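You operate a simulated robot arm through the tools that you are given. There is no shell and no other tool.

You run a simulated robot arm. Do the job below in one go: nothing can be reset, and whatever is moved stays where it is left.

Task
Lay the purple follower on the cheese, turn the stand to TIE, brake it and twist the toggle tight.
Fine: the orange switch frees and holds the stand; leave the other follower. Where these are worked on the way, their far stop is far enough and under half their travel is too little: orange switch.

Only the result counts: the job must be done as asked and must still hold three seconds after the hand-in. Knocking over, shifting, dropping, spilling or breaking anything else fails it.

Robot
A 6-joint arm with a three-finger gripper, fixed in place. Base frame: the origin is on the floor under the middle of its stand, x ahead of it, y to its left, z up; the work surface is at about z = 860. Readings come in mm, degrees, newtons and seconds.
It reaches about 1213 mm from its shoulder. Its first joint turns from -166.0 to 166.0 degrees. Payload 4.89 kg.
Tool frame: the origin (TCP) lies between the finger pads and is the grasp point; the fingertips stand 30 mm ahead of it; z points along the fingers, y is the line along which they close. The gripper opens to 164 mm; its body begins 125 mm behind the TCP.
Orientation is that of the tool frame in the base frame, as [roll, pitch, yaw] about the fixed x, y, z axes, in that order (R = Rz(yaw) Ry(pitch) Rx(roll)). With the fingers straight down and closing along the base's y, the tool's x points along the base's -x, its y along +y and its z along -z.

Tools
- The arm moves only by the tool apply_moves. Its arguments are lists of equal length, an entry for each row: "linear": the shift along the tool's x, y, z in mm, a list of three; "rot": the turn, a rotation vector about the tool's x, y, z in degrees, a list of three; "hand": the finger opening in mm, from 0 to 164. In form: {"linear": [[dx, dy, dz], ...], "rot": [[wx, wy, wz], ...], "hand": [hand, ...]}. A call has 1 to 20 rows; each row is the pose to reach, as a shift and turn from the pose commanded when the call began, along the tool's axes at that moment. Each row takes 0.2 s and may step no farther than 50 mm and 8.6 degrees from the row before; otherwise, or with a gripper value out of range, the whole call is refused. Where a pose cannot be reached the arm comes as near as it can. A force on the tool above 90 N (or 10 N above the force at the start of the call, whichever is more), or a blocked arm, ends the call early, and 0.2 s more pass. Each finger travels about 108 mm/s and halts on what it meets, pressing with about 37 N; the grip force reading is that of the motor and also rises with nothing between the fingers. The clock runs only during rows and for 0.2 s after the last one: add rows that repeat a pose to give the fingers time. It gives the time, the measured TCP pose, the force on the tool (base axes), the opening and the grip force at its end, in the units of the frame above (readings bear some noise), with the torque about the TCP (base axes, N m) and any sound that the robot's microphone picked up.
- Cameras (640 x 400 px; columns grow to the right, rows downward): "scene" is fixed at [400, -497.4, 1615.6]; the picture's right is [0.88, -0.48, 0.00], its down [-0.30, -0.56, -0.77] and it looks along [0.37, 0.68, -0.64] (base axes); focal length 330 px, centre (320, 200). "wrist" rides on the gripper at [76, -2, -152] in the tool frame; the picture's right is [0.02, 1.00, 0.00], its down [-0.88, 0.02, -0.47] and it looks along [-0.47, 0.01, 0.88] (tool axes); focal length 247 px, centre (320, 200). There is no depth. A picture from a camera that has moved, and an enlarged one, comes with that camera's place and axes in the base frame and with its lens.
- camera(camera): a new picture of that camera. No time passes.
- slide_trunk(by): moves the trunk up (or, below 0, down) by that many mm; the arm rides with it, the base frame stays. It gives what a move gives, with no picture.
- close_up(camera, box): a new picture of the part [left, top, right, bottom] of that camera's present view, enlarged. No time passes.
- hand_in(): hands the job in; it is judged then, once.

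Nothing tells you positions but the pictures and the camera data. Unless the task says otherwise, let go and move clear before handing in.

The tools are called after "Call:" by a JSON object that holds its "api" and its "payload". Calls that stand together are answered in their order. apply_moves: Moves the arm, as the interface text tells. Its arguments: {"type":"object","properties":{"linear":{"type":"array","items":{"type":"array","items":{"type":"number"}}},"rot":{"type":"array","items":{"type":"array","items":{"type":"number"}}},"hand":{"type":"array","items":{"type":"number"}}},"required":["linear","rot","hand"]} The other tools are called the same way: slide_trunk (by) moves the trunk up or down; camera (camera) takes a picture; close_up (camera, box) takes an enlarged picture of a part of a camera's view; hand_in () hands the job in.

At the start:

```text
time: 0.0
ee_pos: [571.5, 269.7, 1110.3]
tool_rot: [-179.9, 0.1, 180.0]
contact_force: [-0.3, 0.4, 0.3]
wrist_torque: [0.01, -0.02, 0.01]
gripper_width: 164.1
finger_force: 0.1
trunk travel left (down, up): [-175.0, 215.0]
```

scene: 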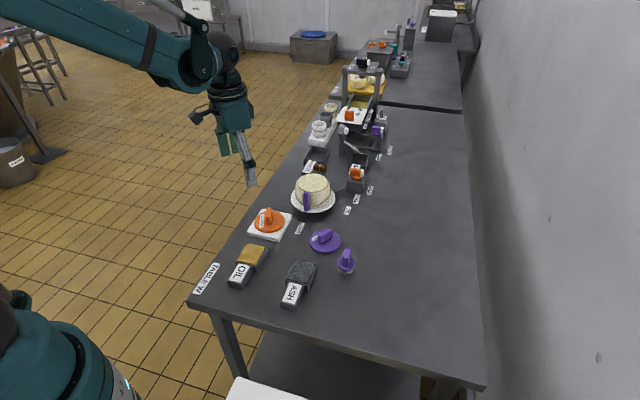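
wrist: 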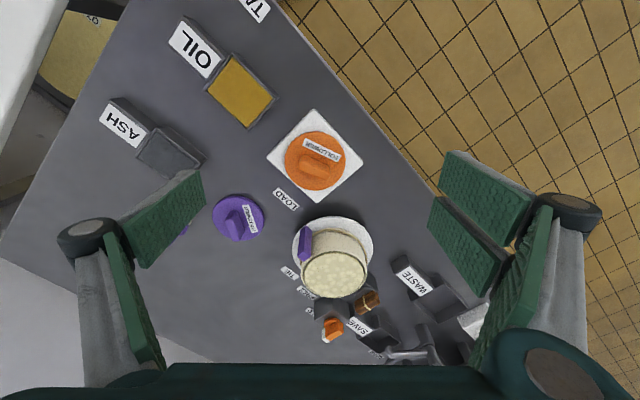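

The scene shows a table with a cheese on a stand, a purple follower and an orange one, and an orange switch farther on. I take enlarged pictures to make out the details before moving.

Call:
{"api": "close_up", "payload": {"camera": "scene", "box": [240, 140, 400, 240]}}

Call:
{"api": "close_up", "payload": {"camera": "scene", "box": [220, 180, 380, 280]}}

Call:
{"api": "close_up", "payload": {"camera": "scene", "box": [300, 50, 428, 130]}}

Call:
{"api": "close_up", "payload": {"camera": "wrist", "box": [200, 180, 440, 370]}}

```text
4.00 times, centred on (320, 190) of scene
camera zoom: at [400.0, -497.4, 1615.6], right [0.88, -0.48, 0.0], down [-0.3, -0.56, -0.77], along [0.37, 0.68, -0.64], focal length 1320 px, centre (320, 240)
```

zoom: 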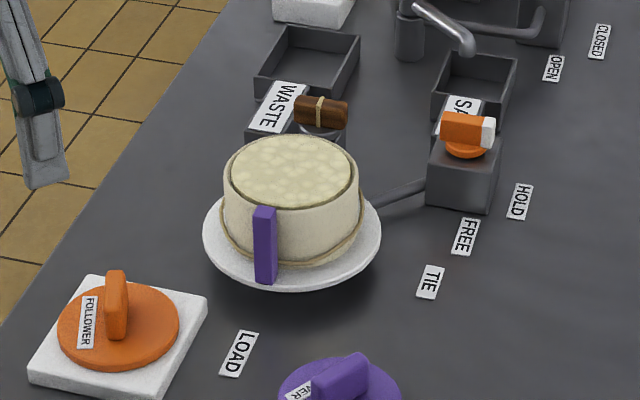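

```text
4.00 times, centred on (300, 230) of scene
camera zoom: at [400.0, -497.4, 1615.6], right [0.88, -0.48, 0.0], down [-0.3, -0.56, -0.77], along [0.37, 0.68, -0.64], focal length 1320 px, centre (400, 80)
```

zoom: 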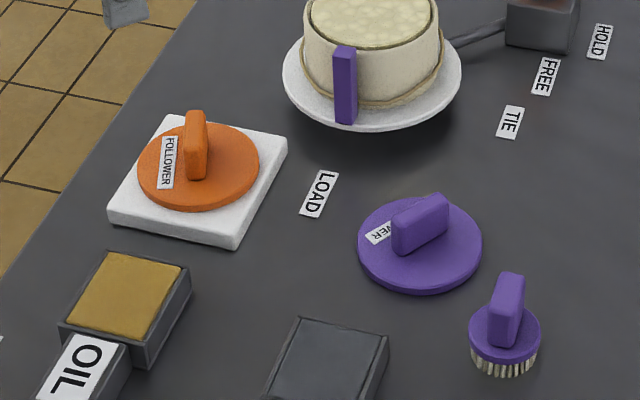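

```text
5.00 times, centred on (364, 90) of scene
camera zoom: at [400.0, -497.4, 1615.6], right [0.88, -0.48, 0.0], down [-0.3, -0.56, -0.77], along [0.37, 0.68, -0.64], focal length 1650 px, centre (100, 750)
```

zoom: 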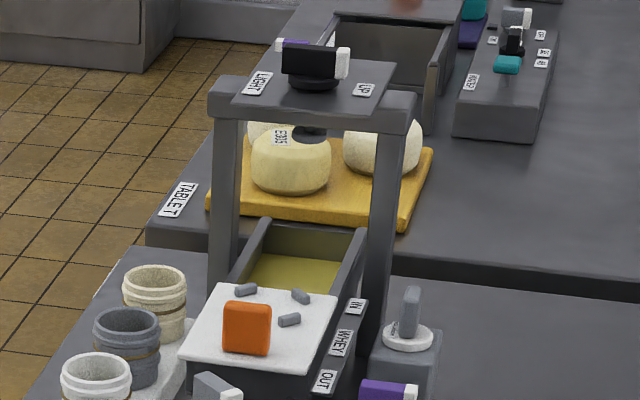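

```text
2.11 times, centred on (320, 275) of wrist
camera zoom: at [494.9, 267.5, 1264.2], right [-0.02, 1.0, 0.0], down [0.88, 0.02, 0.47], along [0.47, 0.01, -0.88], focal length 520 px, centre (320, 42)
```

zoom: 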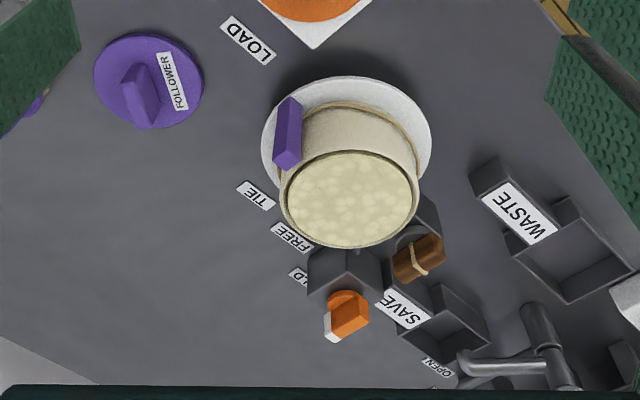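

I place the cheese near (808, 298), its top at about z = 950, the purple follower near (749, 118), the orange switch near (989, 306, 925) and the toggle near (866, 360, 957). Next I move the hand over for a better view of the toggle and switch.

Call:
{"api": "apply_moves", "payload": {"linear": [[-40, 5, -10], [-80, 10, -20], [-120, 15, -30], [-160, 20, -40], [-160, 20, -40]], "rot": [[0, 0, 0], [0, 0, 0], [0, 0, 0], [0, 0, 0], [0, 0, 0]], "hand": [164, 164, 164, 164, 164]}}

Call:
{"api": "camera", "payload": {"camera": "wrist"}}

Call:
{"api": "close_up", "payload": {"camera": "wrist", "box": [240, 150, 440, 275]}}

```text
time: 1.2
ee_pos: [731.7, 286.3, 1147.5]
tool_rot: [-179.9, 0.0, 180.0]
contact_force: [0.3, 0.2, 0.0]
wrist_torque: [-0.06, 0.14, 0.02]
gripper_width: 163.8
finger_force: 0.2
trunk travel left (down, up): [-175.0, 215.0]
```

```text
taken
camera wrist: at [656.5, 286.5, 1301.3], right [-0.02, 1.0, 0.0], down [0.88, 0.02, 0.47], along [0.47, 0.01, -0.88], focal length 247 px, centre (320, 200)
```

wrist: 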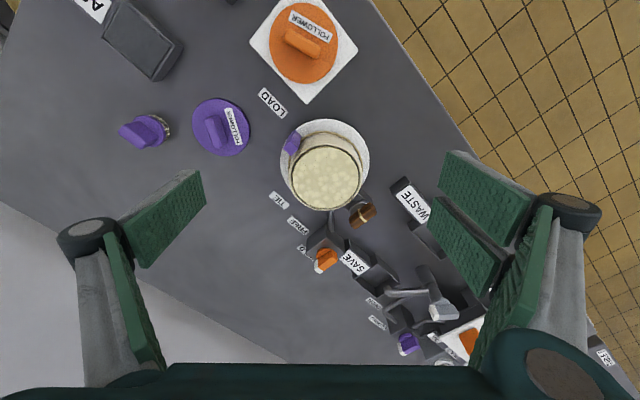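

```text
3.20 times, centred on (340, 212) of wrist
camera zoom: at [656.5, 286.5, 1301.3], right [-0.02, 1.0, 0.0], down [0.88, 0.02, 0.47], along [0.47, 0.01, -0.88], focal length 790 px, centre (256, 160)
```

zoom: 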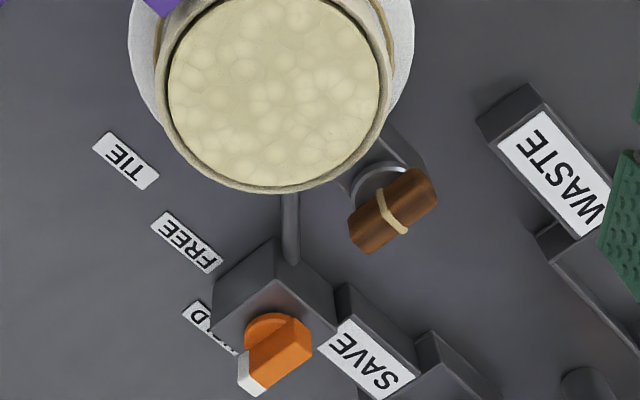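

The toggle is a wooden bar with cord, standing on its own post behind the cheese. I move over it to look at it and the switch more closely.

Call:
{"api": "apply_moves", "payload": {"linear": [[-45, 20, 0], [-90, 40, 0], [-120, 60, 20], [-120, 60, 50], [-120, 60, 50]], "rot": [[0, 0, 0], [0, 0, 0], [0, 0, 0], [0, 0, 0], [0, 0, 0]], "hand": [164, 164, 164, 164, 164]}}

Call:
{"api": "camera", "payload": {"camera": "wrist"}}

Call:
{"api": "close_up", "payload": {"camera": "wrist", "box": [220, 130, 420, 255]}}

Call:
{"api": "close_up", "payload": {"camera": "scene", "box": [300, 140, 380, 190]}}

```text
time: 2.4
ee_pos: [850.4, 347.2, 1099.9]
tool_rot: [-180.0, -0.1, -180.0]
contact_force: [0.4, 1.0, -1.0]
wrist_torque: [-0.07, 0.08, 0.02]
gripper_width: 164.1
finger_force: 0.0
trunk travel left (down, up): [-175.0, 215.0]
```

```text
taken
camera wrist: at [774.6, 346.1, 1252.7], right [-0.02, 1.0, 0.0], down [0.88, 0.02, 0.47], along [0.47, 0.01, -0.88], focal length 247 px, centre (320, 200)
```

wrist: 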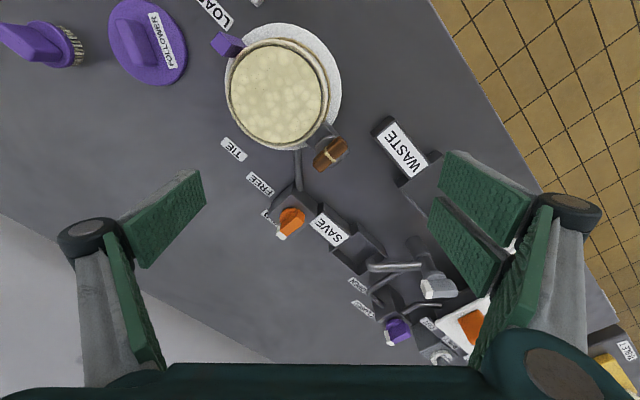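

```text
3.20 times, centred on (320, 192) of wrist
camera zoom: at [774.6, 346.1, 1252.7], right [-0.02, 1.0, 0.0], down [0.88, 0.02, 0.47], along [0.47, 0.01, -0.88], focal length 790 px, centre (320, 224)
```

zoom: 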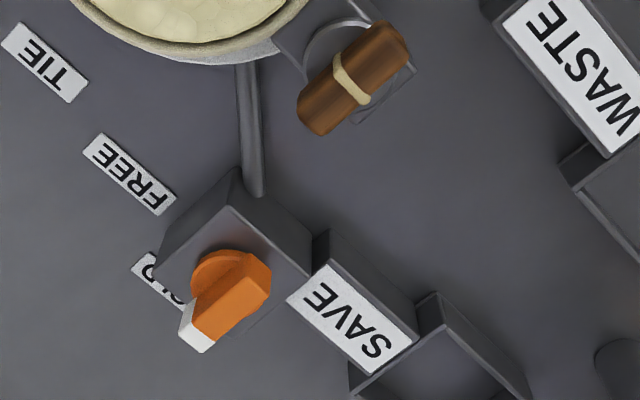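

```text
8.00 times, centred on (340, 165) of scene
camera zoom: at [400.0, -497.4, 1615.6], right [0.88, -0.48, 0.0], down [-0.3, -0.56, -0.77], along [0.37, 0.68, -0.64], focal length 2639 px, centre (160, 480)
```

zoom: 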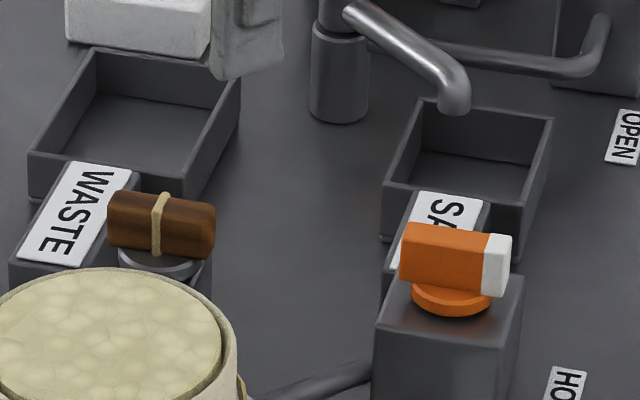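

The toggle and switch are clear now, with the switch's white tip toward HOLD. I look at the gripper itself from the scene camera to learn the finger layout.

Call:
{"api": "camera", "payload": {"camera": "scene"}}

Call:
{"api": "close_up", "payload": {"camera": "scene", "box": [240, 80, 400, 180]}}

Call:
{"api": "close_up", "payload": {"camera": "wrist", "box": [0, 0, 320, 200]}}

Call:
{"api": "close_up", "payload": {"camera": "wrist", "box": [290, 120, 360, 164]}}

```text
taken
```

scene: 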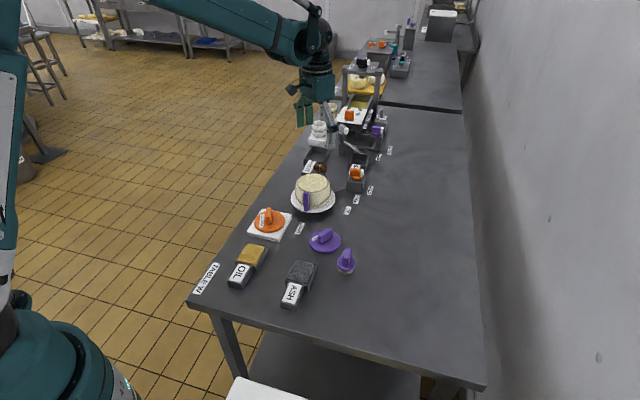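

```text
4.00 times, centred on (320, 130) of scene
camera zoom: at [400.0, -497.4, 1615.6], right [0.88, -0.48, 0.0], down [-0.3, -0.56, -0.77], along [0.37, 0.68, -0.64], focal length 1320 px, centre (320, 480)
```

zoom: 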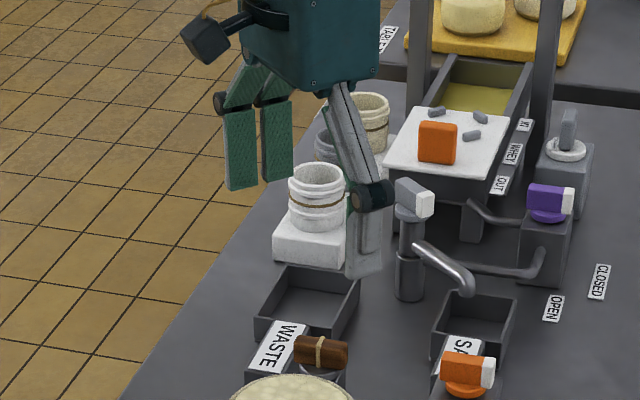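

```text
2.00 times, centred on (160, 100) of wrist
camera zoom: at [774.6, 346.1, 1252.7], right [-0.02, 1.0, 0.0], down [0.88, 0.02, 0.47], along [0.47, 0.01, -0.88], focal length 494 px, centre (640, 400)
```

zoom: 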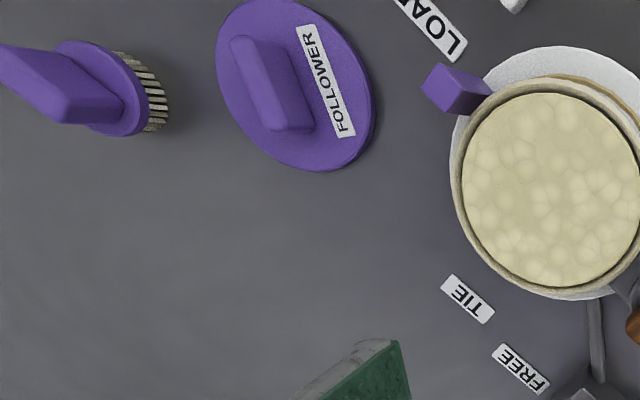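

```text
9.09 times, centred on (325, 142) of wrist
camera zoom: at [774.6, 346.1, 1252.7], right [-0.02, 1.0, 0.0], down [0.88, 0.02, 0.47], along [0.47, 0.01, -0.88], focal length 2245 px, centre (274, 727)
```

zoom: 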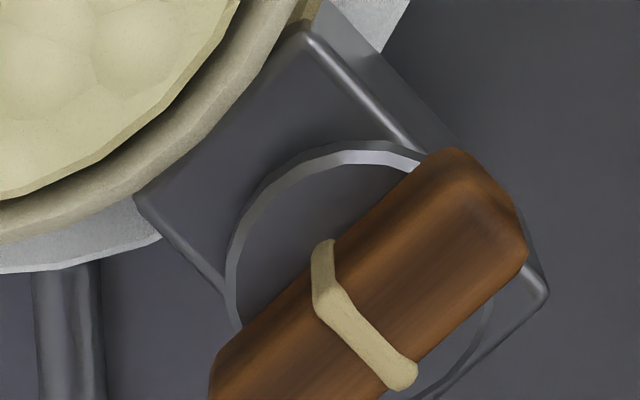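

The hand has one finger on its -y side and two on +y. I go above the purple follower with the fingers partly closed, since the brush stands close by, and look straight at its fin.

Call:
{"api": "apply_moves", "payload": {"linear": [[20, -45, 0], [40, -90, 0], [60, -135, 0], [80, -180, 0], [100, -229, 10], [100, -229, 50], [100, -229, 80], [100, -229, 80]], "rot": [[0, 0, 0], [0, 0, 0], [0, 0, 0], [0, 0, 0], [0, 0, 0], [0, 0, 0], [0, 0, 0], [0, 0, 0]], "hand": [164, 150, 130, 110, 90, 80, 80, 80]}}

Call:
{"api": "camera", "payload": {"camera": "wrist"}}

Call:
{"api": "close_up", "payload": {"camera": "wrist", "box": [220, 120, 420, 245]}}

```text
refused: row 5 steps farther than a row can; nothing moved
```

```text
taken
camera wrist: at [774.6, 346.1, 1252.7], right [-0.02, 1.0, 0.0], down [0.88, 0.02, 0.47], along [0.47, 0.01, -0.88], focal length 247 px, centre (320, 200)
```

wrist: 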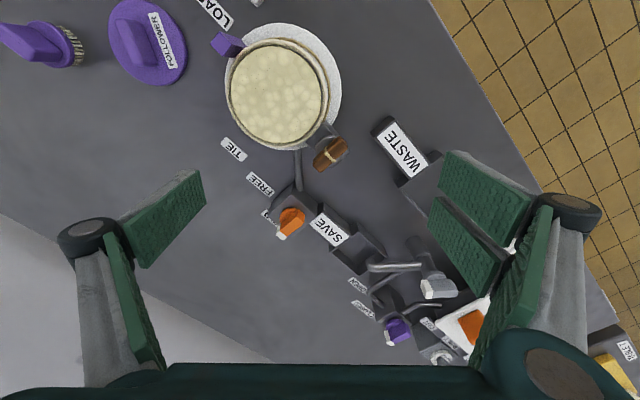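

```text
3.20 times, centred on (320, 182) of wrist
camera zoom: at [774.6, 346.1, 1252.7], right [-0.02, 1.0, 0.0], down [0.88, 0.02, 0.47], along [0.47, 0.01, -0.88], focal length 790 px, centre (320, 256)
```

zoom: 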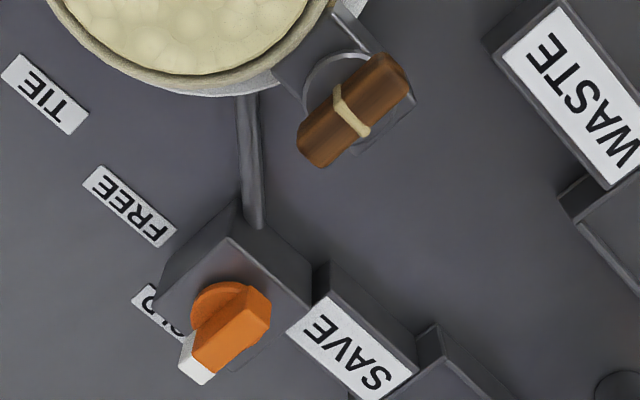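

The move was refused because one step was too long, and nothing has moved. I repeat it with shorter steps, heading over the purple follower near (749, 118).

Call:
{"api": "apply_moves", "payload": {"linear": [[18, -40, 0], [36, -80, 0], [54, -120, 0], [72, -160, 0], [90, -200, 0], [100, -229, 20], [100, -229, 60], [100, -229, 80], [100, -229, 80]], "rot": [[0, 0, 0], [0, 0, 0], [0, 0, 0], [0, 0, 0], [0, 0, 0], [0, 0, 0], [0, 0, 0], [0, 0, 0], [0, 0, 0]], "hand": [164, 150, 130, 110, 90, 80, 80, 80, 80]}}

Call:
{"api": "camera", "payload": {"camera": "wrist"}}

Call:
{"api": "close_up", "payload": {"camera": "wrist", "box": [220, 120, 420, 245]}}

```text
time: 4.4
ee_pos: [750.4, 119.0, 1020.3]
tool_rot: [179.9, 0.0, 180.0]
contact_force: [0.5, -0.4, -0.2]
wrist_torque: [0.01, 0.09, 0.0]
gripper_width: 80.2
finger_force: 0.1
trunk travel left (down, up): [-175.0, 215.0]
```

```text
taken
camera wrist: at [675.5, 119.2, 1174.1], right [-0.02, 1.0, 0.0], down [0.88, 0.02, 0.47], along [0.47, 0.01, -0.88], focal length 247 px, centre (320, 200)
```

wrist: 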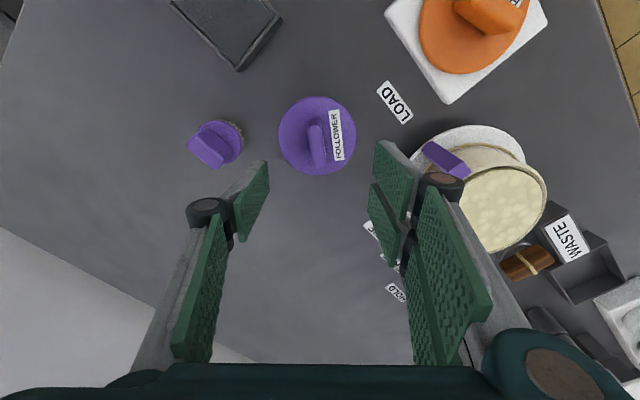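

```text
3.20 times, centred on (320, 182) of wrist
camera zoom: at [675.5, 119.2, 1174.1], right [-0.02, 1.0, 0.0], down [0.88, 0.02, 0.47], along [0.47, 0.01, -0.88], focal length 790 px, centre (320, 256)
```

zoom: 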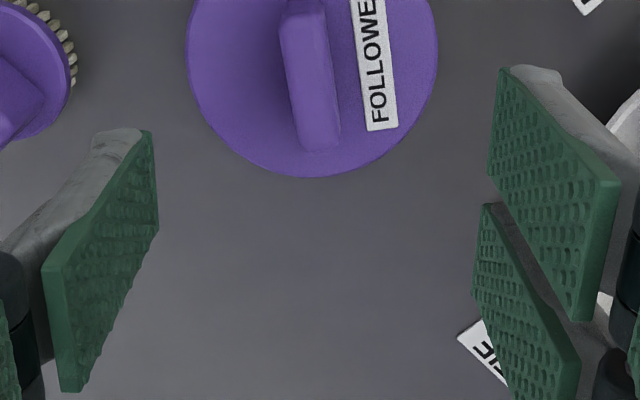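

The follower's disc is right below at about (749, 117), radius about 48. I enlarge it to get the fin's direction and centre.

Call:
{"api": "close_up", "payload": {"camera": "wrist", "box": [256, 85, 384, 165]}}

Call:
{"api": "close_up", "payload": {"camera": "scene", "box": [290, 215, 370, 265]}}

Call:
{"api": "close_up", "payload": {"camera": "wrist", "box": [400, 100, 600, 225]}}

```text
5.00 times, centred on (320, 125) of wrist
camera zoom: at [675.5, 119.2, 1174.1], right [-0.02, 1.0, 0.0], down [0.88, 0.02, 0.47], along [0.47, 0.01, -0.88], focal length 1235 px, centre (320, 575)
```

zoom: 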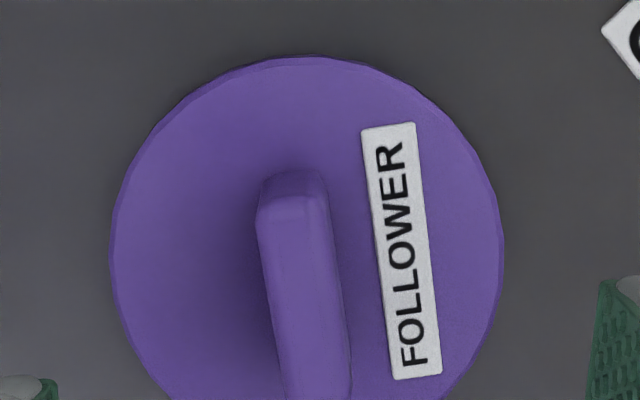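

```text
8.00 times, centred on (330, 240) of scene
camera zoom: at [400.0, -497.4, 1615.6], right [0.88, -0.48, 0.0], down [-0.3, -0.56, -0.77], along [0.37, 0.68, -0.64], focal length 2639 px, centre (240, -120)
```

zoom: 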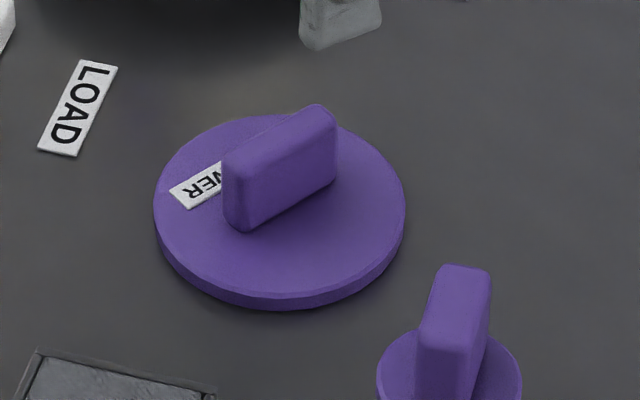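

```text
3.20 times, centred on (500, 162) of wrist
camera zoom: at [675.5, 119.2, 1174.1], right [-0.02, 1.0, 0.0], down [0.88, 0.02, 0.47], along [0.47, 0.01, -0.88], focal length 790 px, centre (-256, 320)
```

zoom: 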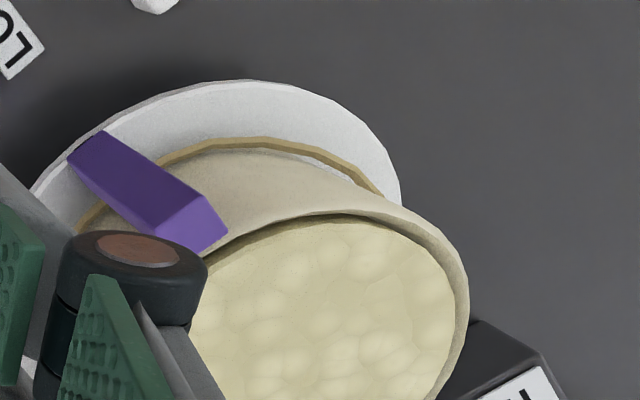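

The fin lies at about 10 degrees from the x axis, centred near (749, 117), top near z = 900. I turn the hand by 10 degrees and come down around it without closing yet.

Call:
{"api": "apply_moves", "payload": {"linear": [[1, -1.8, 30], [1, -1.8, 60], [1, -1.8, 85], [1, -1.8, 100], [1, -1.8, 108], [1, -1.8, 108]], "rot": [[0, 0, -5], [0, 0, -10], [0, 0, -10], [0, 0, -10], [0, 0, -10], [0, 0, -10]], "hand": [70, 60, 60, 60, 60, 60]}}

Call:
{"api": "camera", "payload": {"camera": "wrist"}}

Call:
{"api": "close_up", "payload": {"camera": "scene", "box": [280, 190, 376, 250]}}

```text
time: 5.8
ee_pos: [749.1, 117.6, 914.2]
tool_rot: [-180.0, 0.0, -170.1]
contact_force: [-0.1, 0.8, 0.1]
wrist_torque: [0.0, 0.01, 0.01]
gripper_width: 60.1
finger_force: 0.1
trunk travel left (down, up): [-175.0, 215.0]
```

```text
taken
camera wrist: at [673.6, 102.8, 1067.0], right [-0.19, 0.98, 0.0], down [0.86, 0.17, 0.47], along [0.46, 0.09, -0.88], focal length 247 px, centre (320, 200)
```

wrist: 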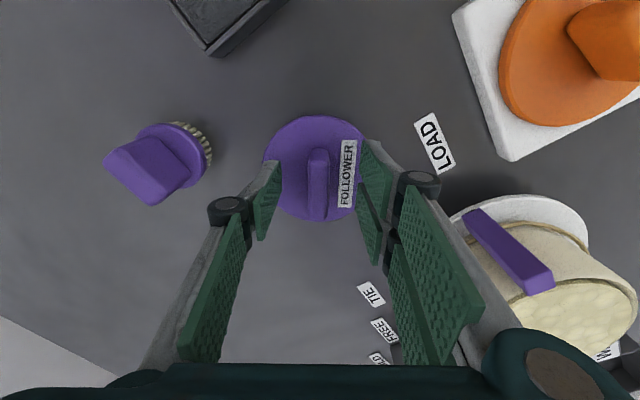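

```text
6.67 times, centred on (328, 220) of scene
camera zoom: at [400.0, -497.4, 1615.6], right [0.88, -0.48, 0.0], down [-0.3, -0.56, -0.77], along [0.37, 0.68, -0.64], focal length 2200 px, centre (267, 67)
```

zoom: 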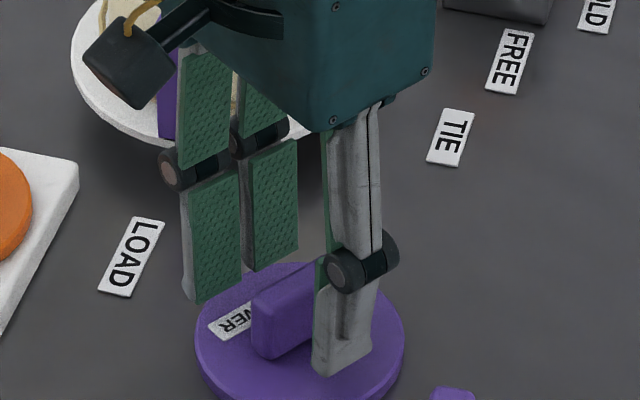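

The fin sits centred between the fingers and is aligned with them. I lower 6 mm more and close on it.

Call:
{"api": "apply_moves", "payload": {"linear": [[0, 0, 6], [0, 0, 6], [0, 0, 6], [0, 0, 6], [0, 0, 6]], "rot": [[0, 0, 0], [0, 0, 0], [0, 0, 0], [0, 0, 0], [0, 0, 0]], "hand": [60, 30, 5, 5, 5]}}

Call:
{"api": "camera", "payload": {"camera": "wrist"}}

Call:
{"api": "close_up", "payload": {"camera": "scene", "box": [280, 190, 376, 250]}}

```text
time: 7.0
ee_pos: [748.6, 116.8, 907.0]
tool_rot: [180.0, 0.0, -170.0]
contact_force: [0.6, -0.5, 0.4]
wrist_torque: [0.0, 0.02, 0.03]
gripper_width: 15.6
finger_force: 37.4
trunk travel left (down, up): [-175.0, 215.0]
```

```text
taken
camera wrist: at [674.3, 103.3, 1060.8], right [-0.19, 0.98, 0.0], down [0.86, 0.17, 0.47], along [0.46, 0.09, -0.88], focal length 247 px, centre (320, 200)
```

wrist: 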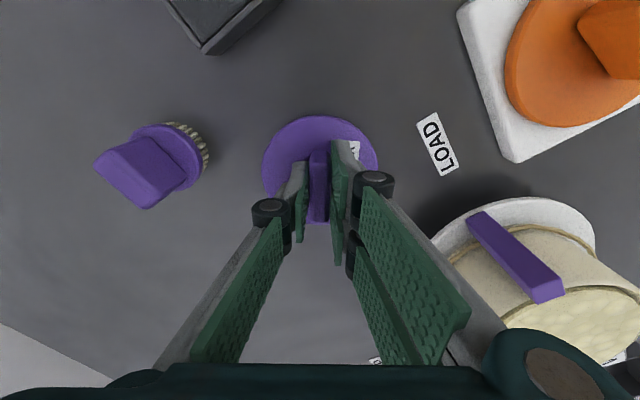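

```text
6.67 times, centred on (328, 220) of scene
camera zoom: at [400.0, -497.4, 1615.6], right [0.88, -0.48, 0.0], down [-0.3, -0.56, -0.77], along [0.37, 0.68, -0.64], focal length 2200 px, centre (267, 67)
```

zoom: 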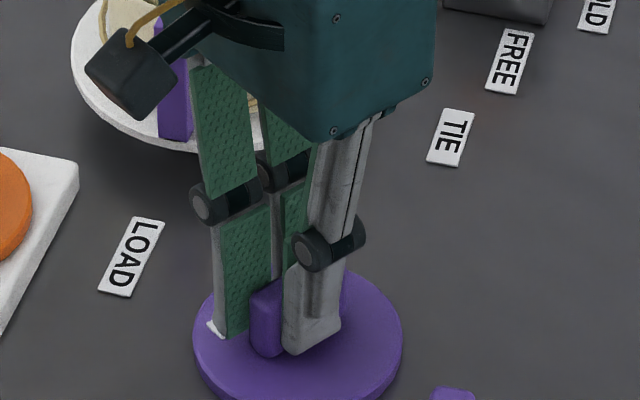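

The fin is gripped at 15.6 mm. I lift the follower straight up and move slightly aside to measure the mould's centre before placing.

Call:
{"api": "apply_moves", "payload": {"linear": [[0, 0, -10], [0, 0, -40], [0, 0, -80], [0, 0, -120], [0, 0, -150], [-40, -20, -155], [-40, -40, -155], [-40, -40, -155]], "rot": [[0, 0, 0], [0, 0, 0], [0, 0, 0], [0, 0, 0], [0, 0, 0], [0, 0, 0], [0, 0, 0], [0, 0, 0]], "hand": [5, 5, 5, 5, 5, 5, 5, 5]}}

Call:
{"api": "camera", "payload": {"camera": "wrist"}}

Call:
{"api": "close_up", "payload": {"camera": "wrist", "box": [430, 100, 630, 225]}}

Call:
{"api": "close_up", "payload": {"camera": "scene", "box": [280, 160, 360, 210]}}

```text
time: 8.8
ee_pos: [795.2, 84.4, 1061.1]
tool_rot: [-180.0, 0.0, -170.1]
contact_force: [-0.1, 0.9, 0.0]
wrist_torque: [-0.02, 0.11, -0.05]
gripper_width: 5.1
finger_force: 0.0
trunk travel left (down, up): [-175.0, 215.0]
```

```text
taken
camera wrist: at [721.5, 70.9, 1214.0], right [-0.19, 0.98, 0.0], down [0.86, 0.17, 0.47], along [0.46, 0.09, -0.88], focal length 247 px, centre (320, 200)
```

wrist: 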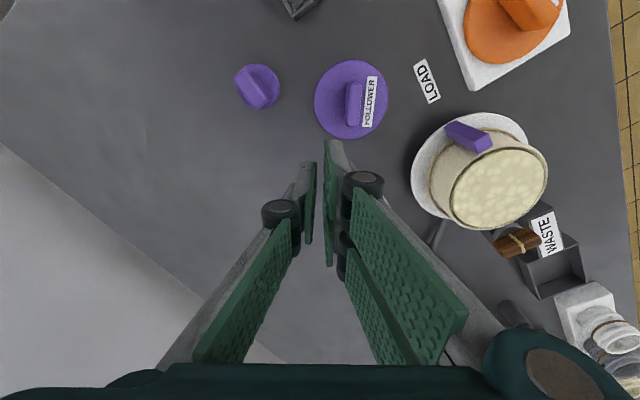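

```text
3.20 times, centred on (530, 162) of wrist
camera zoom: at [721.5, 70.9, 1214.0], right [-0.19, 0.98, 0.0], down [0.86, 0.17, 0.47], along [0.46, 0.09, -0.88], focal length 790 px, centre (-352, 320)
```

zoom: 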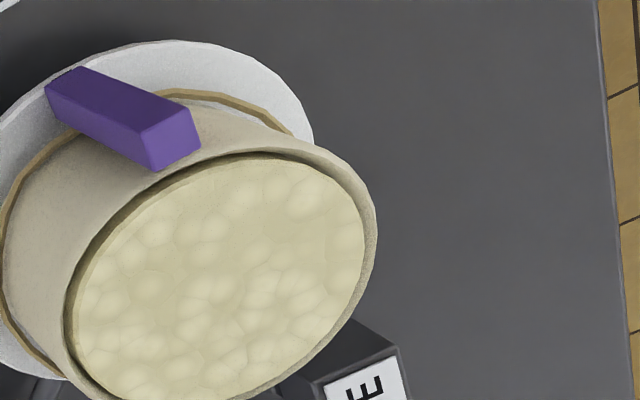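

```text
8.00 times, centred on (320, 185) of scene
camera zoom: at [400.0, -497.4, 1615.6], right [0.88, -0.48, 0.0], down [-0.3, -0.56, -0.77], along [0.37, 0.68, -0.64], focal length 2639 px, centre (320, 320)
```

zoom: 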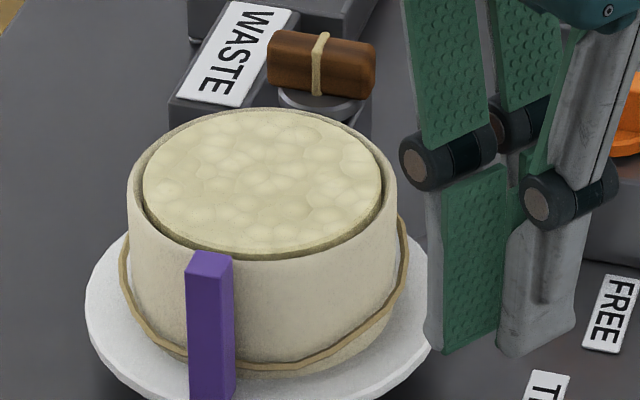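

The fingers slipped off the fin on the lift: the follower still lies where it was, at (749, 117), and the hand closed empty. I go back, take the fin lower, and will lift slowly.

Call:
{"api": "apply_moves", "payload": {"linear": [[20, 20, 0], [40, 40, 0], [40, 40, 40], [40, 40, 80], [40, 40, 120], [40, 40, 148], [40, 40, 156], [40, 40, 159], [40, 40, 159]], "rot": [[0, 0, 0], [0, 0, 0], [0, 0, 0], [0, 0, 0], [0, 0, 0], [0, 0, 0], [0, 0, 0], [0, 0, 0], [0, 0, 0]], "hand": [20, 40, 50, 50, 50, 50, 50, 50, 50]}}

Call:
{"api": "close_up", "payload": {"camera": "wrist", "box": [220, 100, 420, 225]}}

Call:
{"api": "close_up", "payload": {"camera": "scene", "box": [290, 205, 370, 255]}}

```text
time: 10.8
ee_pos: [748.8, 117.4, 904.2]
tool_rot: [-179.9, 0.0, -169.9]
contact_force: [0.4, 0.9, 0.3]
wrist_torque: [0.01, -0.01, -0.03]
gripper_width: 50.0
finger_force: 0.0
trunk travel left (down, up): [-175.0, 215.0]
```

```text
3.20 times, centred on (320, 162) of wrist
camera zoom: at [675.4, 104.1, 1055.8], right [-0.19, 0.98, 0.0], down [0.86, 0.17, 0.47], along [0.46, 0.09, -0.88], focal length 790 px, centre (320, 320)
```

zoom: 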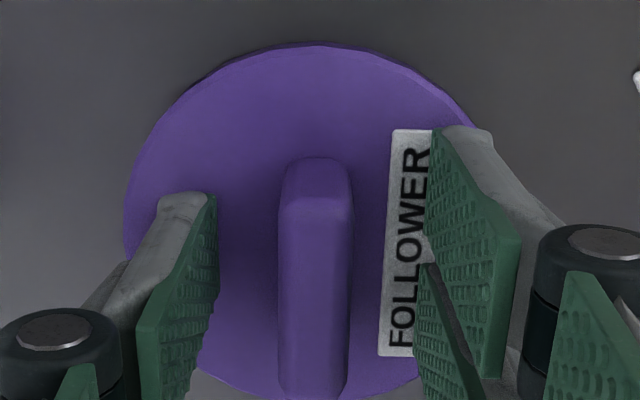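

```text
8.00 times, centred on (330, 230) of scene
camera zoom: at [400.0, -497.4, 1615.6], right [0.88, -0.48, 0.0], down [-0.3, -0.56, -0.77], along [0.37, 0.68, -0.64], focal length 2639 px, centre (240, -40)
```

zoom: 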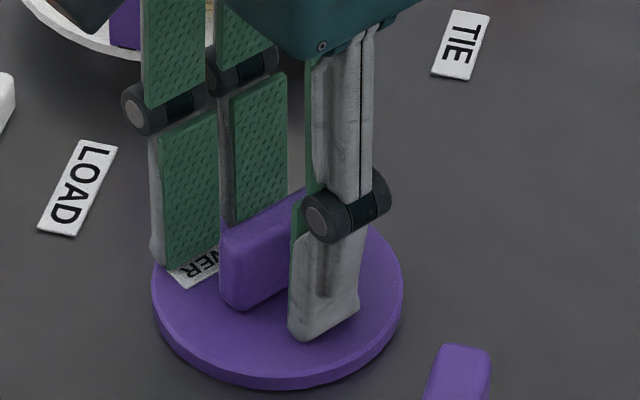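

The fin is centred between the fingers again and the tips are just above the disc. I close fully, wait, and lift only a little to test the hold.

Call:
{"api": "apply_moves", "payload": {"linear": [[0, 0, 2], [0, 0, 2], [0, 0, 2], [0, 0, 2], [0, 0, 2], [0, 0, 2]], "rot": [[0, 0, 0], [0, 0, 0], [0, 0, 0], [0, 0, 0], [0, 0, 0], [0, 0, 0]], "hand": [30, 10, 0, 0, 0, 0]}}

Call:
{"api": "apply_moves", "payload": {"linear": [[0, 0, -2], [0, 0, -4], [0, 0, -7], [0, 0, -10], [0, 0, -10]], "rot": [[0, 0, 0], [0, 0, 0], [0, 0, 0], [0, 0, 0], [0, 0, 0]], "hand": [0, 0, 0, 0, 0]}}

Call:
{"api": "close_up", "payload": {"camera": "scene", "box": [290, 205, 370, 255]}}

Call:
{"api": "close_up", "payload": {"camera": "wrist", "box": [220, 100, 420, 225]}}

```text
time: 12.2
ee_pos: [749.6, 118.2, 900.7]
tool_rot: [179.9, 0.0, -170.0]
contact_force: [-0.2, -0.3, -0.7]
wrist_torque: [0.03, -0.01, 0.03]
gripper_width: 15.4
finger_force: 37.2
trunk travel left (down, up): [-175.0, 215.0]
```

```text
time: 13.4
ee_pos: [750.4, 117.3, 911.8]
tool_rot: [180.0, 0.0, -170.0]
contact_force: [-0.3, 0.3, 0.1]
wrist_torque: [0.0, -0.02, -0.01]
gripper_width: 15.3
finger_force: 37.2
trunk travel left (down, up): [-175.0, 215.0]
```

```text
8.00 times, centred on (330, 230) of scene
camera zoom: at [400.0, -497.4, 1615.6], right [0.88, -0.48, 0.0], down [-0.3, -0.56, -0.77], along [0.37, 0.68, -0.64], focal length 2639 px, centre (240, -40)
```

zoom: 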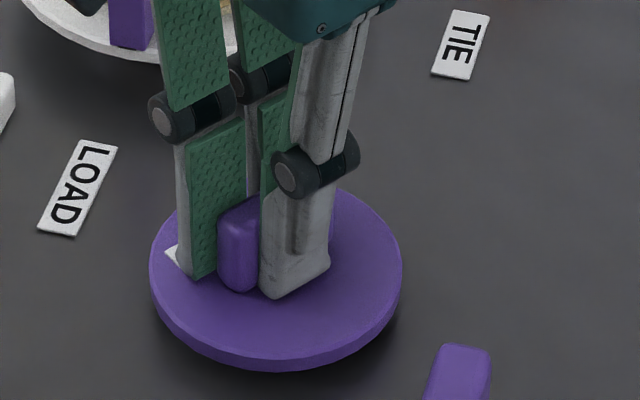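

```text
3.20 times, centred on (320, 162) of wrist
camera zoom: at [674.9, 103.6, 1064.0], right [-0.19, 0.98, 0.0], down [0.86, 0.17, 0.47], along [0.46, 0.09, -0.88], focal length 790 px, centre (320, 320)
```

zoom: 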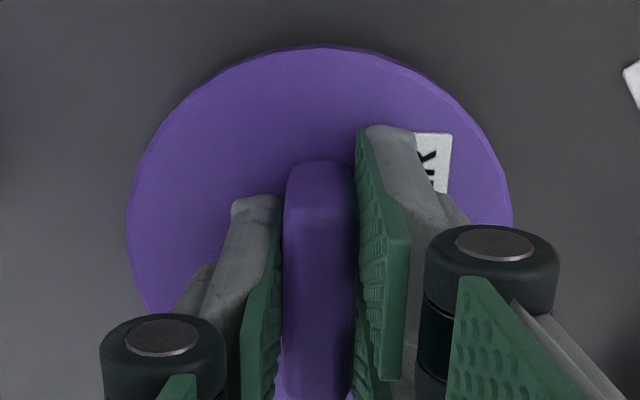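

The follower is in the hand this time: its shadow shows it clear of the table. I lift it slowly to about z = 1060.

Call:
{"api": "apply_moves", "payload": {"linear": [[0, 0, -6], [0, 0, -13], [0, 0, -21], [0, 0, -30], [0, 0, -40], [0, 0, -50], [0, 0, -60], [0, 0, -70], [0, 0, -80], [0, 0, -90], [0, 0, -100], [0, 0, -110], [0, 0, -120], [0, 0, -130], [0, 0, -140], [0, 0, -147], [0, 0, -150], [0, 0, -150]], "rot": [[0, 0, 0], [0, 0, 0], [0, 0, 0], [0, 0, 0], [0, 0, 0], [0, 0, 0], [0, 0, 0], [0, 0, 0], [0, 0, 0], [0, 0, 0], [0, 0, 0], [0, 0, 0], [0, 0, 0], [0, 0, 0], [0, 0, 0], [0, 0, 0], [0, 0, 0], [0, 0, 0]], "hand": [0, 0, 0, 0, 0, 0, 0, 0, 0, 0, 0, 0, 0, 0, 0, 0, 0, 0]}}

Call:
{"api": "camera", "payload": {"camera": "wrist"}}

Call:
{"api": "camera", "payload": {"camera": "scene"}}

```text
time: 17.2
ee_pos: [749.0, 117.2, 1060.7]
tool_rot: [-180.0, 0.0, -170.0]
contact_force: [0.0, 0.1, -0.9]
wrist_torque: [0.0, 0.01, 0.02]
gripper_width: 15.7
finger_force: 37.0
trunk travel left (down, up): [-175.0, 215.0]
```

```text
taken
camera wrist: at [674.9, 103.0, 1214.3], right [-0.19, 0.98, 0.0], down [0.86, 0.17, 0.47], along [0.46, 0.09, -0.88], focal length 247 px, centre (320, 200)
```

wrist: 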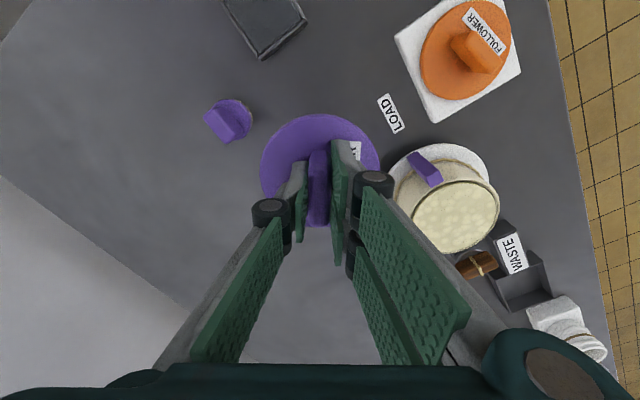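

```text
taken
```

scene: 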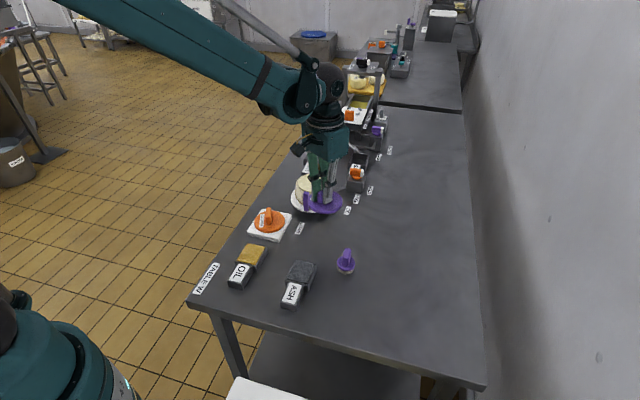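

The follower is held firmly at z = 1060. I carry it smoothly over the cheese at about (802, 298).

Call:
{"api": "apply_moves", "payload": {"linear": [[-4, 8, 0], [-10, 20, 0], [-19, 38, 0], [-28, 56, 0], [-37, 74, 0], [-46, 92, 0], [-55, 110, 0], [-63, 128, 0], [-71, 144, 0], [-77, 157, 0], [-81, 165, 0], [-83.7, 168.9, 0], [-83.7, 168.9, 0]], "rot": [[0, 0, 0], [0, 0, 0], [0, 0, 0], [0, 0, 0], [0, 0, 0], [0, 0, 0], [0, 0, 0], [0, 0, 0], [0, 0, 0], [0, 0, 0], [0, 0, 0], [0, 0, 0], [0, 0, 0]], "hand": [0, 0, 0, 0, 0, 0, 0, 0, 0, 0, 0, 0, 0]}}

Call:
{"api": "camera", "payload": {"camera": "wrist"}}

Call:
{"api": "close_up", "payload": {"camera": "scene", "box": [272, 145, 368, 205]}}

```text
time: 20.0
ee_pos: [803.7, 297.8, 1060.4]
tool_rot: [-180.0, 0.0, -170.0]
contact_force: [0.8, -0.1, -1.2]
wrist_torque: [0.01, 0.02, 0.0]
gripper_width: 15.5
finger_force: 36.9
trunk travel left (down, up): [-175.0, 215.0]
```

```text
taken
camera wrist: at [728.7, 284.3, 1213.5], right [-0.19, 0.98, 0.0], down [0.86, 0.17, 0.47], along [0.46, 0.09, -0.88], focal length 247 px, centre (320, 200)
```

wrist: 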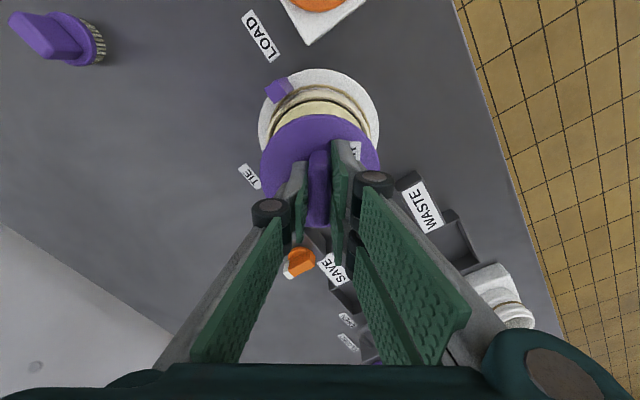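

```text
6.67 times, centred on (320, 175) of scene
camera zoom: at [400.0, -497.4, 1615.6], right [0.88, -0.48, 0.0], down [-0.3, -0.56, -0.77], along [0.37, 0.68, -0.64], focal length 2200 px, centre (320, 367)
```

zoom: 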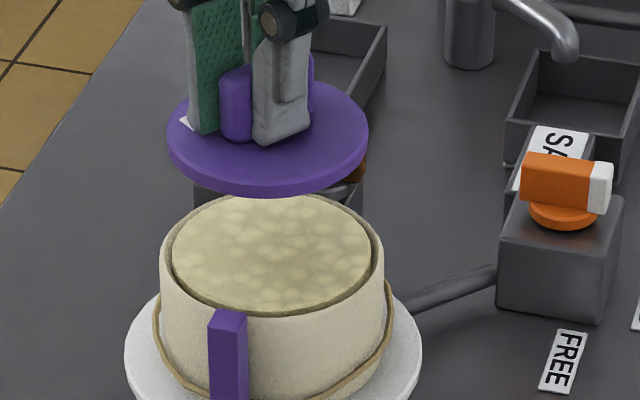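

The disc hangs over the cheese, and both views agree to within a couple of millimetres. I lower it to just above the rim and compare once more.

Call:
{"api": "apply_moves", "payload": {"linear": [[0.5, 0, 8], [1, 0, 18], [1, 0, 28], [1, 0, 38], [1, 0, 46], [1, 0, 50], [1, 0, 50]], "rot": [[0, 0, 0], [0, 0, 0], [0, 0, 0], [0, 0, 0], [0, 0, 0], [0, 0, 0], [0, 0, 0]], "hand": [0, 0, 0, 0, 0, 0, 0]}}

Call:
{"api": "close_up", "payload": {"camera": "wrist", "box": [220, 60, 420, 185]}}

Call:
{"api": "close_up", "payload": {"camera": "scene", "box": [280, 155, 360, 205]}}

```text
time: 21.6
ee_pos: [801.2, 299.0, 1010.2]
tool_rot: [180.0, 0.0, -170.0]
contact_force: [-0.6, -0.1, -1.2]
wrist_torque: [0.0, 0.03, 0.0]
gripper_width: 15.4
finger_force: 37.3
trunk travel left (down, up): [-175.0, 215.0]
```

```text
3.20 times, centred on (320, 122) of wrist
camera zoom: at [727.2, 284.7, 1164.0], right [-0.19, 0.98, 0.0], down [0.86, 0.17, 0.47], along [0.46, 0.09, -0.88], focal length 790 px, centre (320, 448)
```

zoom: 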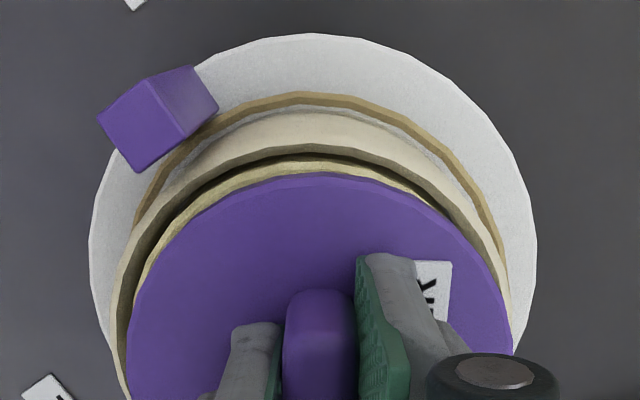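

```text
8.00 times, centred on (320, 180) of scene
camera zoom: at [400.0, -497.4, 1615.6], right [0.88, -0.48, 0.0], down [-0.3, -0.56, -0.77], along [0.37, 0.68, -0.64], focal length 2639 px, centre (320, 360)
```

zoom: 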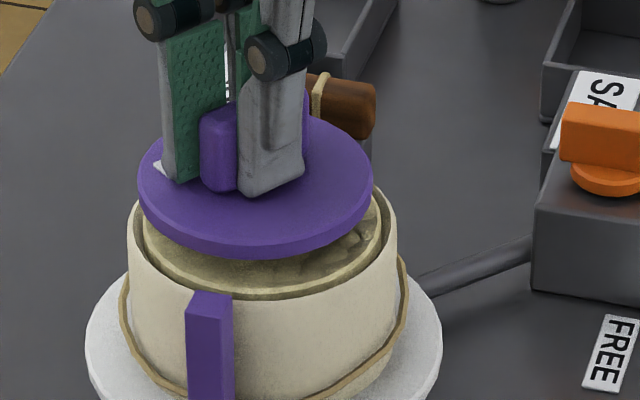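

The sideways comparison in both views says the disc should go about 2 mm in +x and 1.5 mm in -y. I correct that and come down to just above the cheese.

Call:
{"api": "apply_moves", "payload": {"linear": [[-0.9, -0.9, 2], [-1.8, -1.8, 5], [-1.8, -1.8, 8], [-1.8, -1.8, 10], [-1.8, -1.8, 10]], "rot": [[0, 0, 0], [0, 0, 0], [0, 0, 0], [0, 0, 0], [0, 0, 0]], "hand": [0, 0, 0, 0, 0]}}

Call:
{"api": "close_up", "payload": {"camera": "wrist", "box": [220, 60, 420, 185]}}

Call:
{"api": "close_up", "payload": {"camera": "scene", "box": [280, 155, 360, 205]}}

```text
time: 22.8
ee_pos: [803.8, 295.3, 1001.0]
tool_rot: [-180.0, 0.1, -170.0]
contact_force: [0.1, -1.5, -1.2]
wrist_torque: [0.0, 0.01, 0.0]
gripper_width: 15.5
finger_force: 37.3
trunk travel left (down, up): [-175.0, 215.0]
```

```text
3.20 times, centred on (320, 122) of wrist
camera zoom: at [729.7, 282.4, 1153.2], right [-0.19, 0.98, 0.0], down [0.86, 0.17, 0.47], along [0.46, 0.09, -0.88], focal length 790 px, centre (320, 448)
```

zoom: 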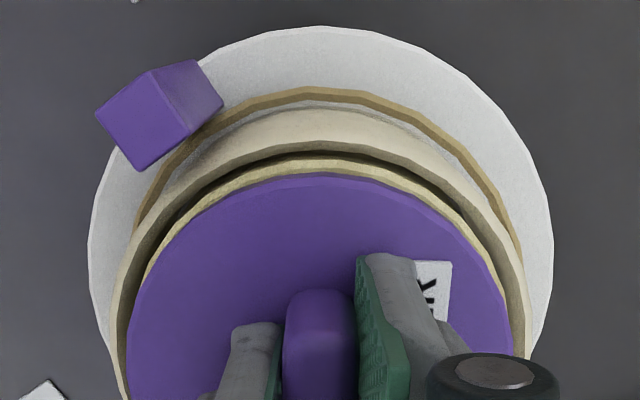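

```text
8.00 times, centred on (320, 180) of scene
camera zoom: at [400.0, -497.4, 1615.6], right [0.88, -0.48, 0.0], down [-0.3, -0.56, -0.77], along [0.37, 0.68, -0.64], focal length 2639 px, centre (320, 360)
```

zoom: 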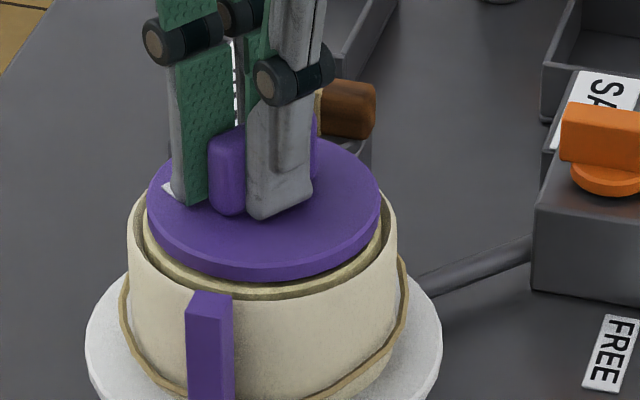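

The disc now sits centred over the opening in both views. I lower in small steps until it rests on the cheese.

Call:
{"api": "apply_moves", "payload": {"linear": [[-0.5, 0, 1.5], [-0.5, 0, 3], [-0.5, 0, 4.5], [-0.5, 0, 6], [-0.5, 0, 7]], "rot": [[0, 0, 0], [0, 0, 0], [0, 0, 0], [0, 0, 0], [0, 0, 0]], "hand": [0, 0, 0, 0, 0]}}

Call:
{"api": "close_up", "payload": {"camera": "wrist", "box": [220, 60, 420, 185]}}

Call:
{"api": "close_up", "payload": {"camera": "scene", "box": [280, 155, 360, 205]}}

```text
time: 24.0
ee_pos: [803.7, 296.4, 994.3]
tool_rot: [-180.0, 0.1, -170.0]
contact_force: [2.3, 5.3, 32.3]
wrist_torque: [0.21, -0.22, 0.06]
gripper_width: 15.3
finger_force: 36.9
trunk travel left (down, up): [-175.0, 215.0]
```

```text
3.20 times, centred on (320, 122) of wrist
camera zoom: at [728.8, 282.3, 1148.1], right [-0.19, 0.98, 0.0], down [0.86, 0.17, 0.47], along [0.47, 0.09, -0.88], focal length 790 px, centre (320, 448)
```

zoom: 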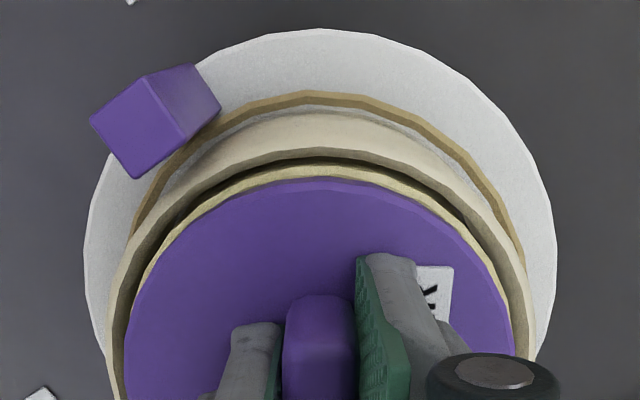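

```text
8.00 times, centred on (320, 180) of scene
camera zoom: at [400.0, -497.4, 1615.6], right [0.88, -0.48, 0.0], down [-0.3, -0.56, -0.77], along [0.37, 0.68, -0.64], focal length 2639 px, centre (320, 360)
```

zoom: 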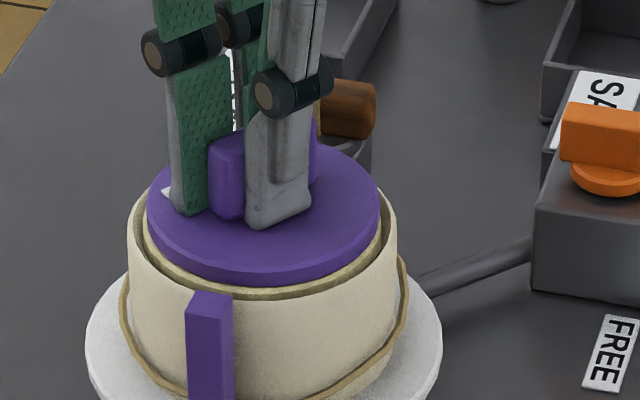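

The disc rests on the cheese with about 32 N of contact. I ease off a little, open the fingers and rise clear.

Call:
{"api": "apply_moves", "payload": {"linear": [[0, 0, -1.5], [0, 0, -1.5], [0, 0, -1.5], [0, 0, -1.5]], "rot": [[0, 0, 0], [0, 0, 0], [0, 0, 0], [0, 0, 0]], "hand": [0, 25, 45, 45]}}

Call:
{"api": "apply_moves", "payload": {"linear": [[0, 0, -10], [0, 0, -30], [0, 0, -60], [0, 0, -90], [0, 0, -120], [0, 0, -120]], "rot": [[0, 0, 0], [0, 0, 0], [0, 0, 0], [0, 0, 0], [0, 0, 0], [0, 0, 0]], "hand": [45, 45, 45, 45, 45, 45]}}

Call:
{"api": "camera", "payload": {"camera": "wrist"}}

Call:
{"api": "close_up", "payload": {"camera": "scene", "box": [280, 155, 360, 205]}}

```text
time: 25.0
ee_pos: [805.5, 295.7, 995.5]
tool_rot: [-179.9, 0.1, -169.9]
contact_force: [-0.8, -1.5, 8.3]
wrist_torque: [0.01, 0.04, 0.02]
gripper_width: 45.0
finger_force: 0.1
trunk travel left (down, up): [-175.0, 215.0]
```

```text
time: 26.4
ee_pos: [805.1, 297.5, 1115.5]
tool_rot: [-179.9, 0.1, -169.9]
contact_force: [-0.8, -0.2, 0.2]
wrist_torque: [0.02, -0.08, -0.01]
gripper_width: 44.8
finger_force: 0.0
trunk travel left (down, up): [-175.0, 215.0]
```

```text
taken
camera wrist: at [730.5, 283.0, 1269.1], right [-0.19, 0.98, 0.0], down [0.86, 0.17, 0.47], along [0.46, 0.09, -0.88], focal length 247 px, centre (320, 200)
```

wrist: 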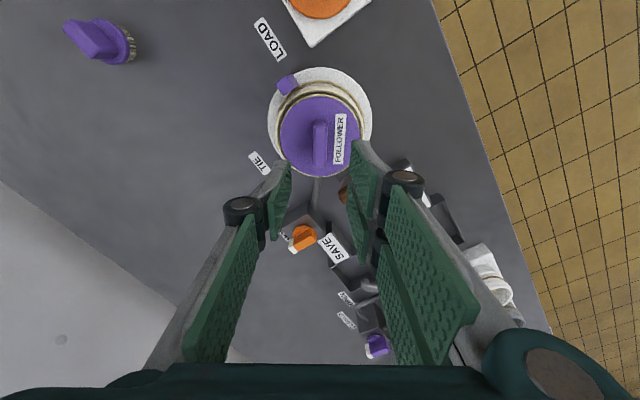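

```text
8.00 times, centred on (320, 180) of scene
camera zoom: at [400.0, -497.4, 1615.6], right [0.88, -0.48, 0.0], down [-0.3, -0.56, -0.77], along [0.37, 0.68, -0.64], focal length 2639 px, centre (320, 360)
```

zoom: 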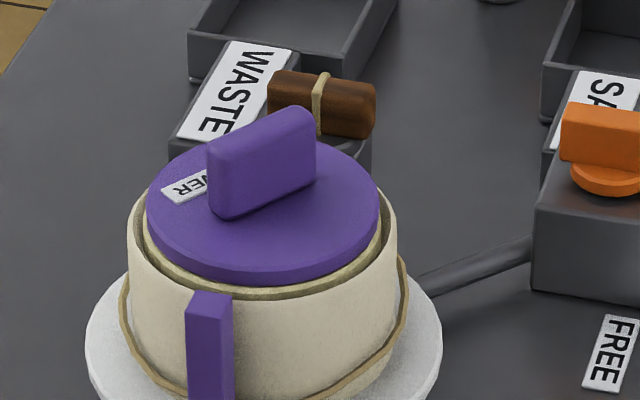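

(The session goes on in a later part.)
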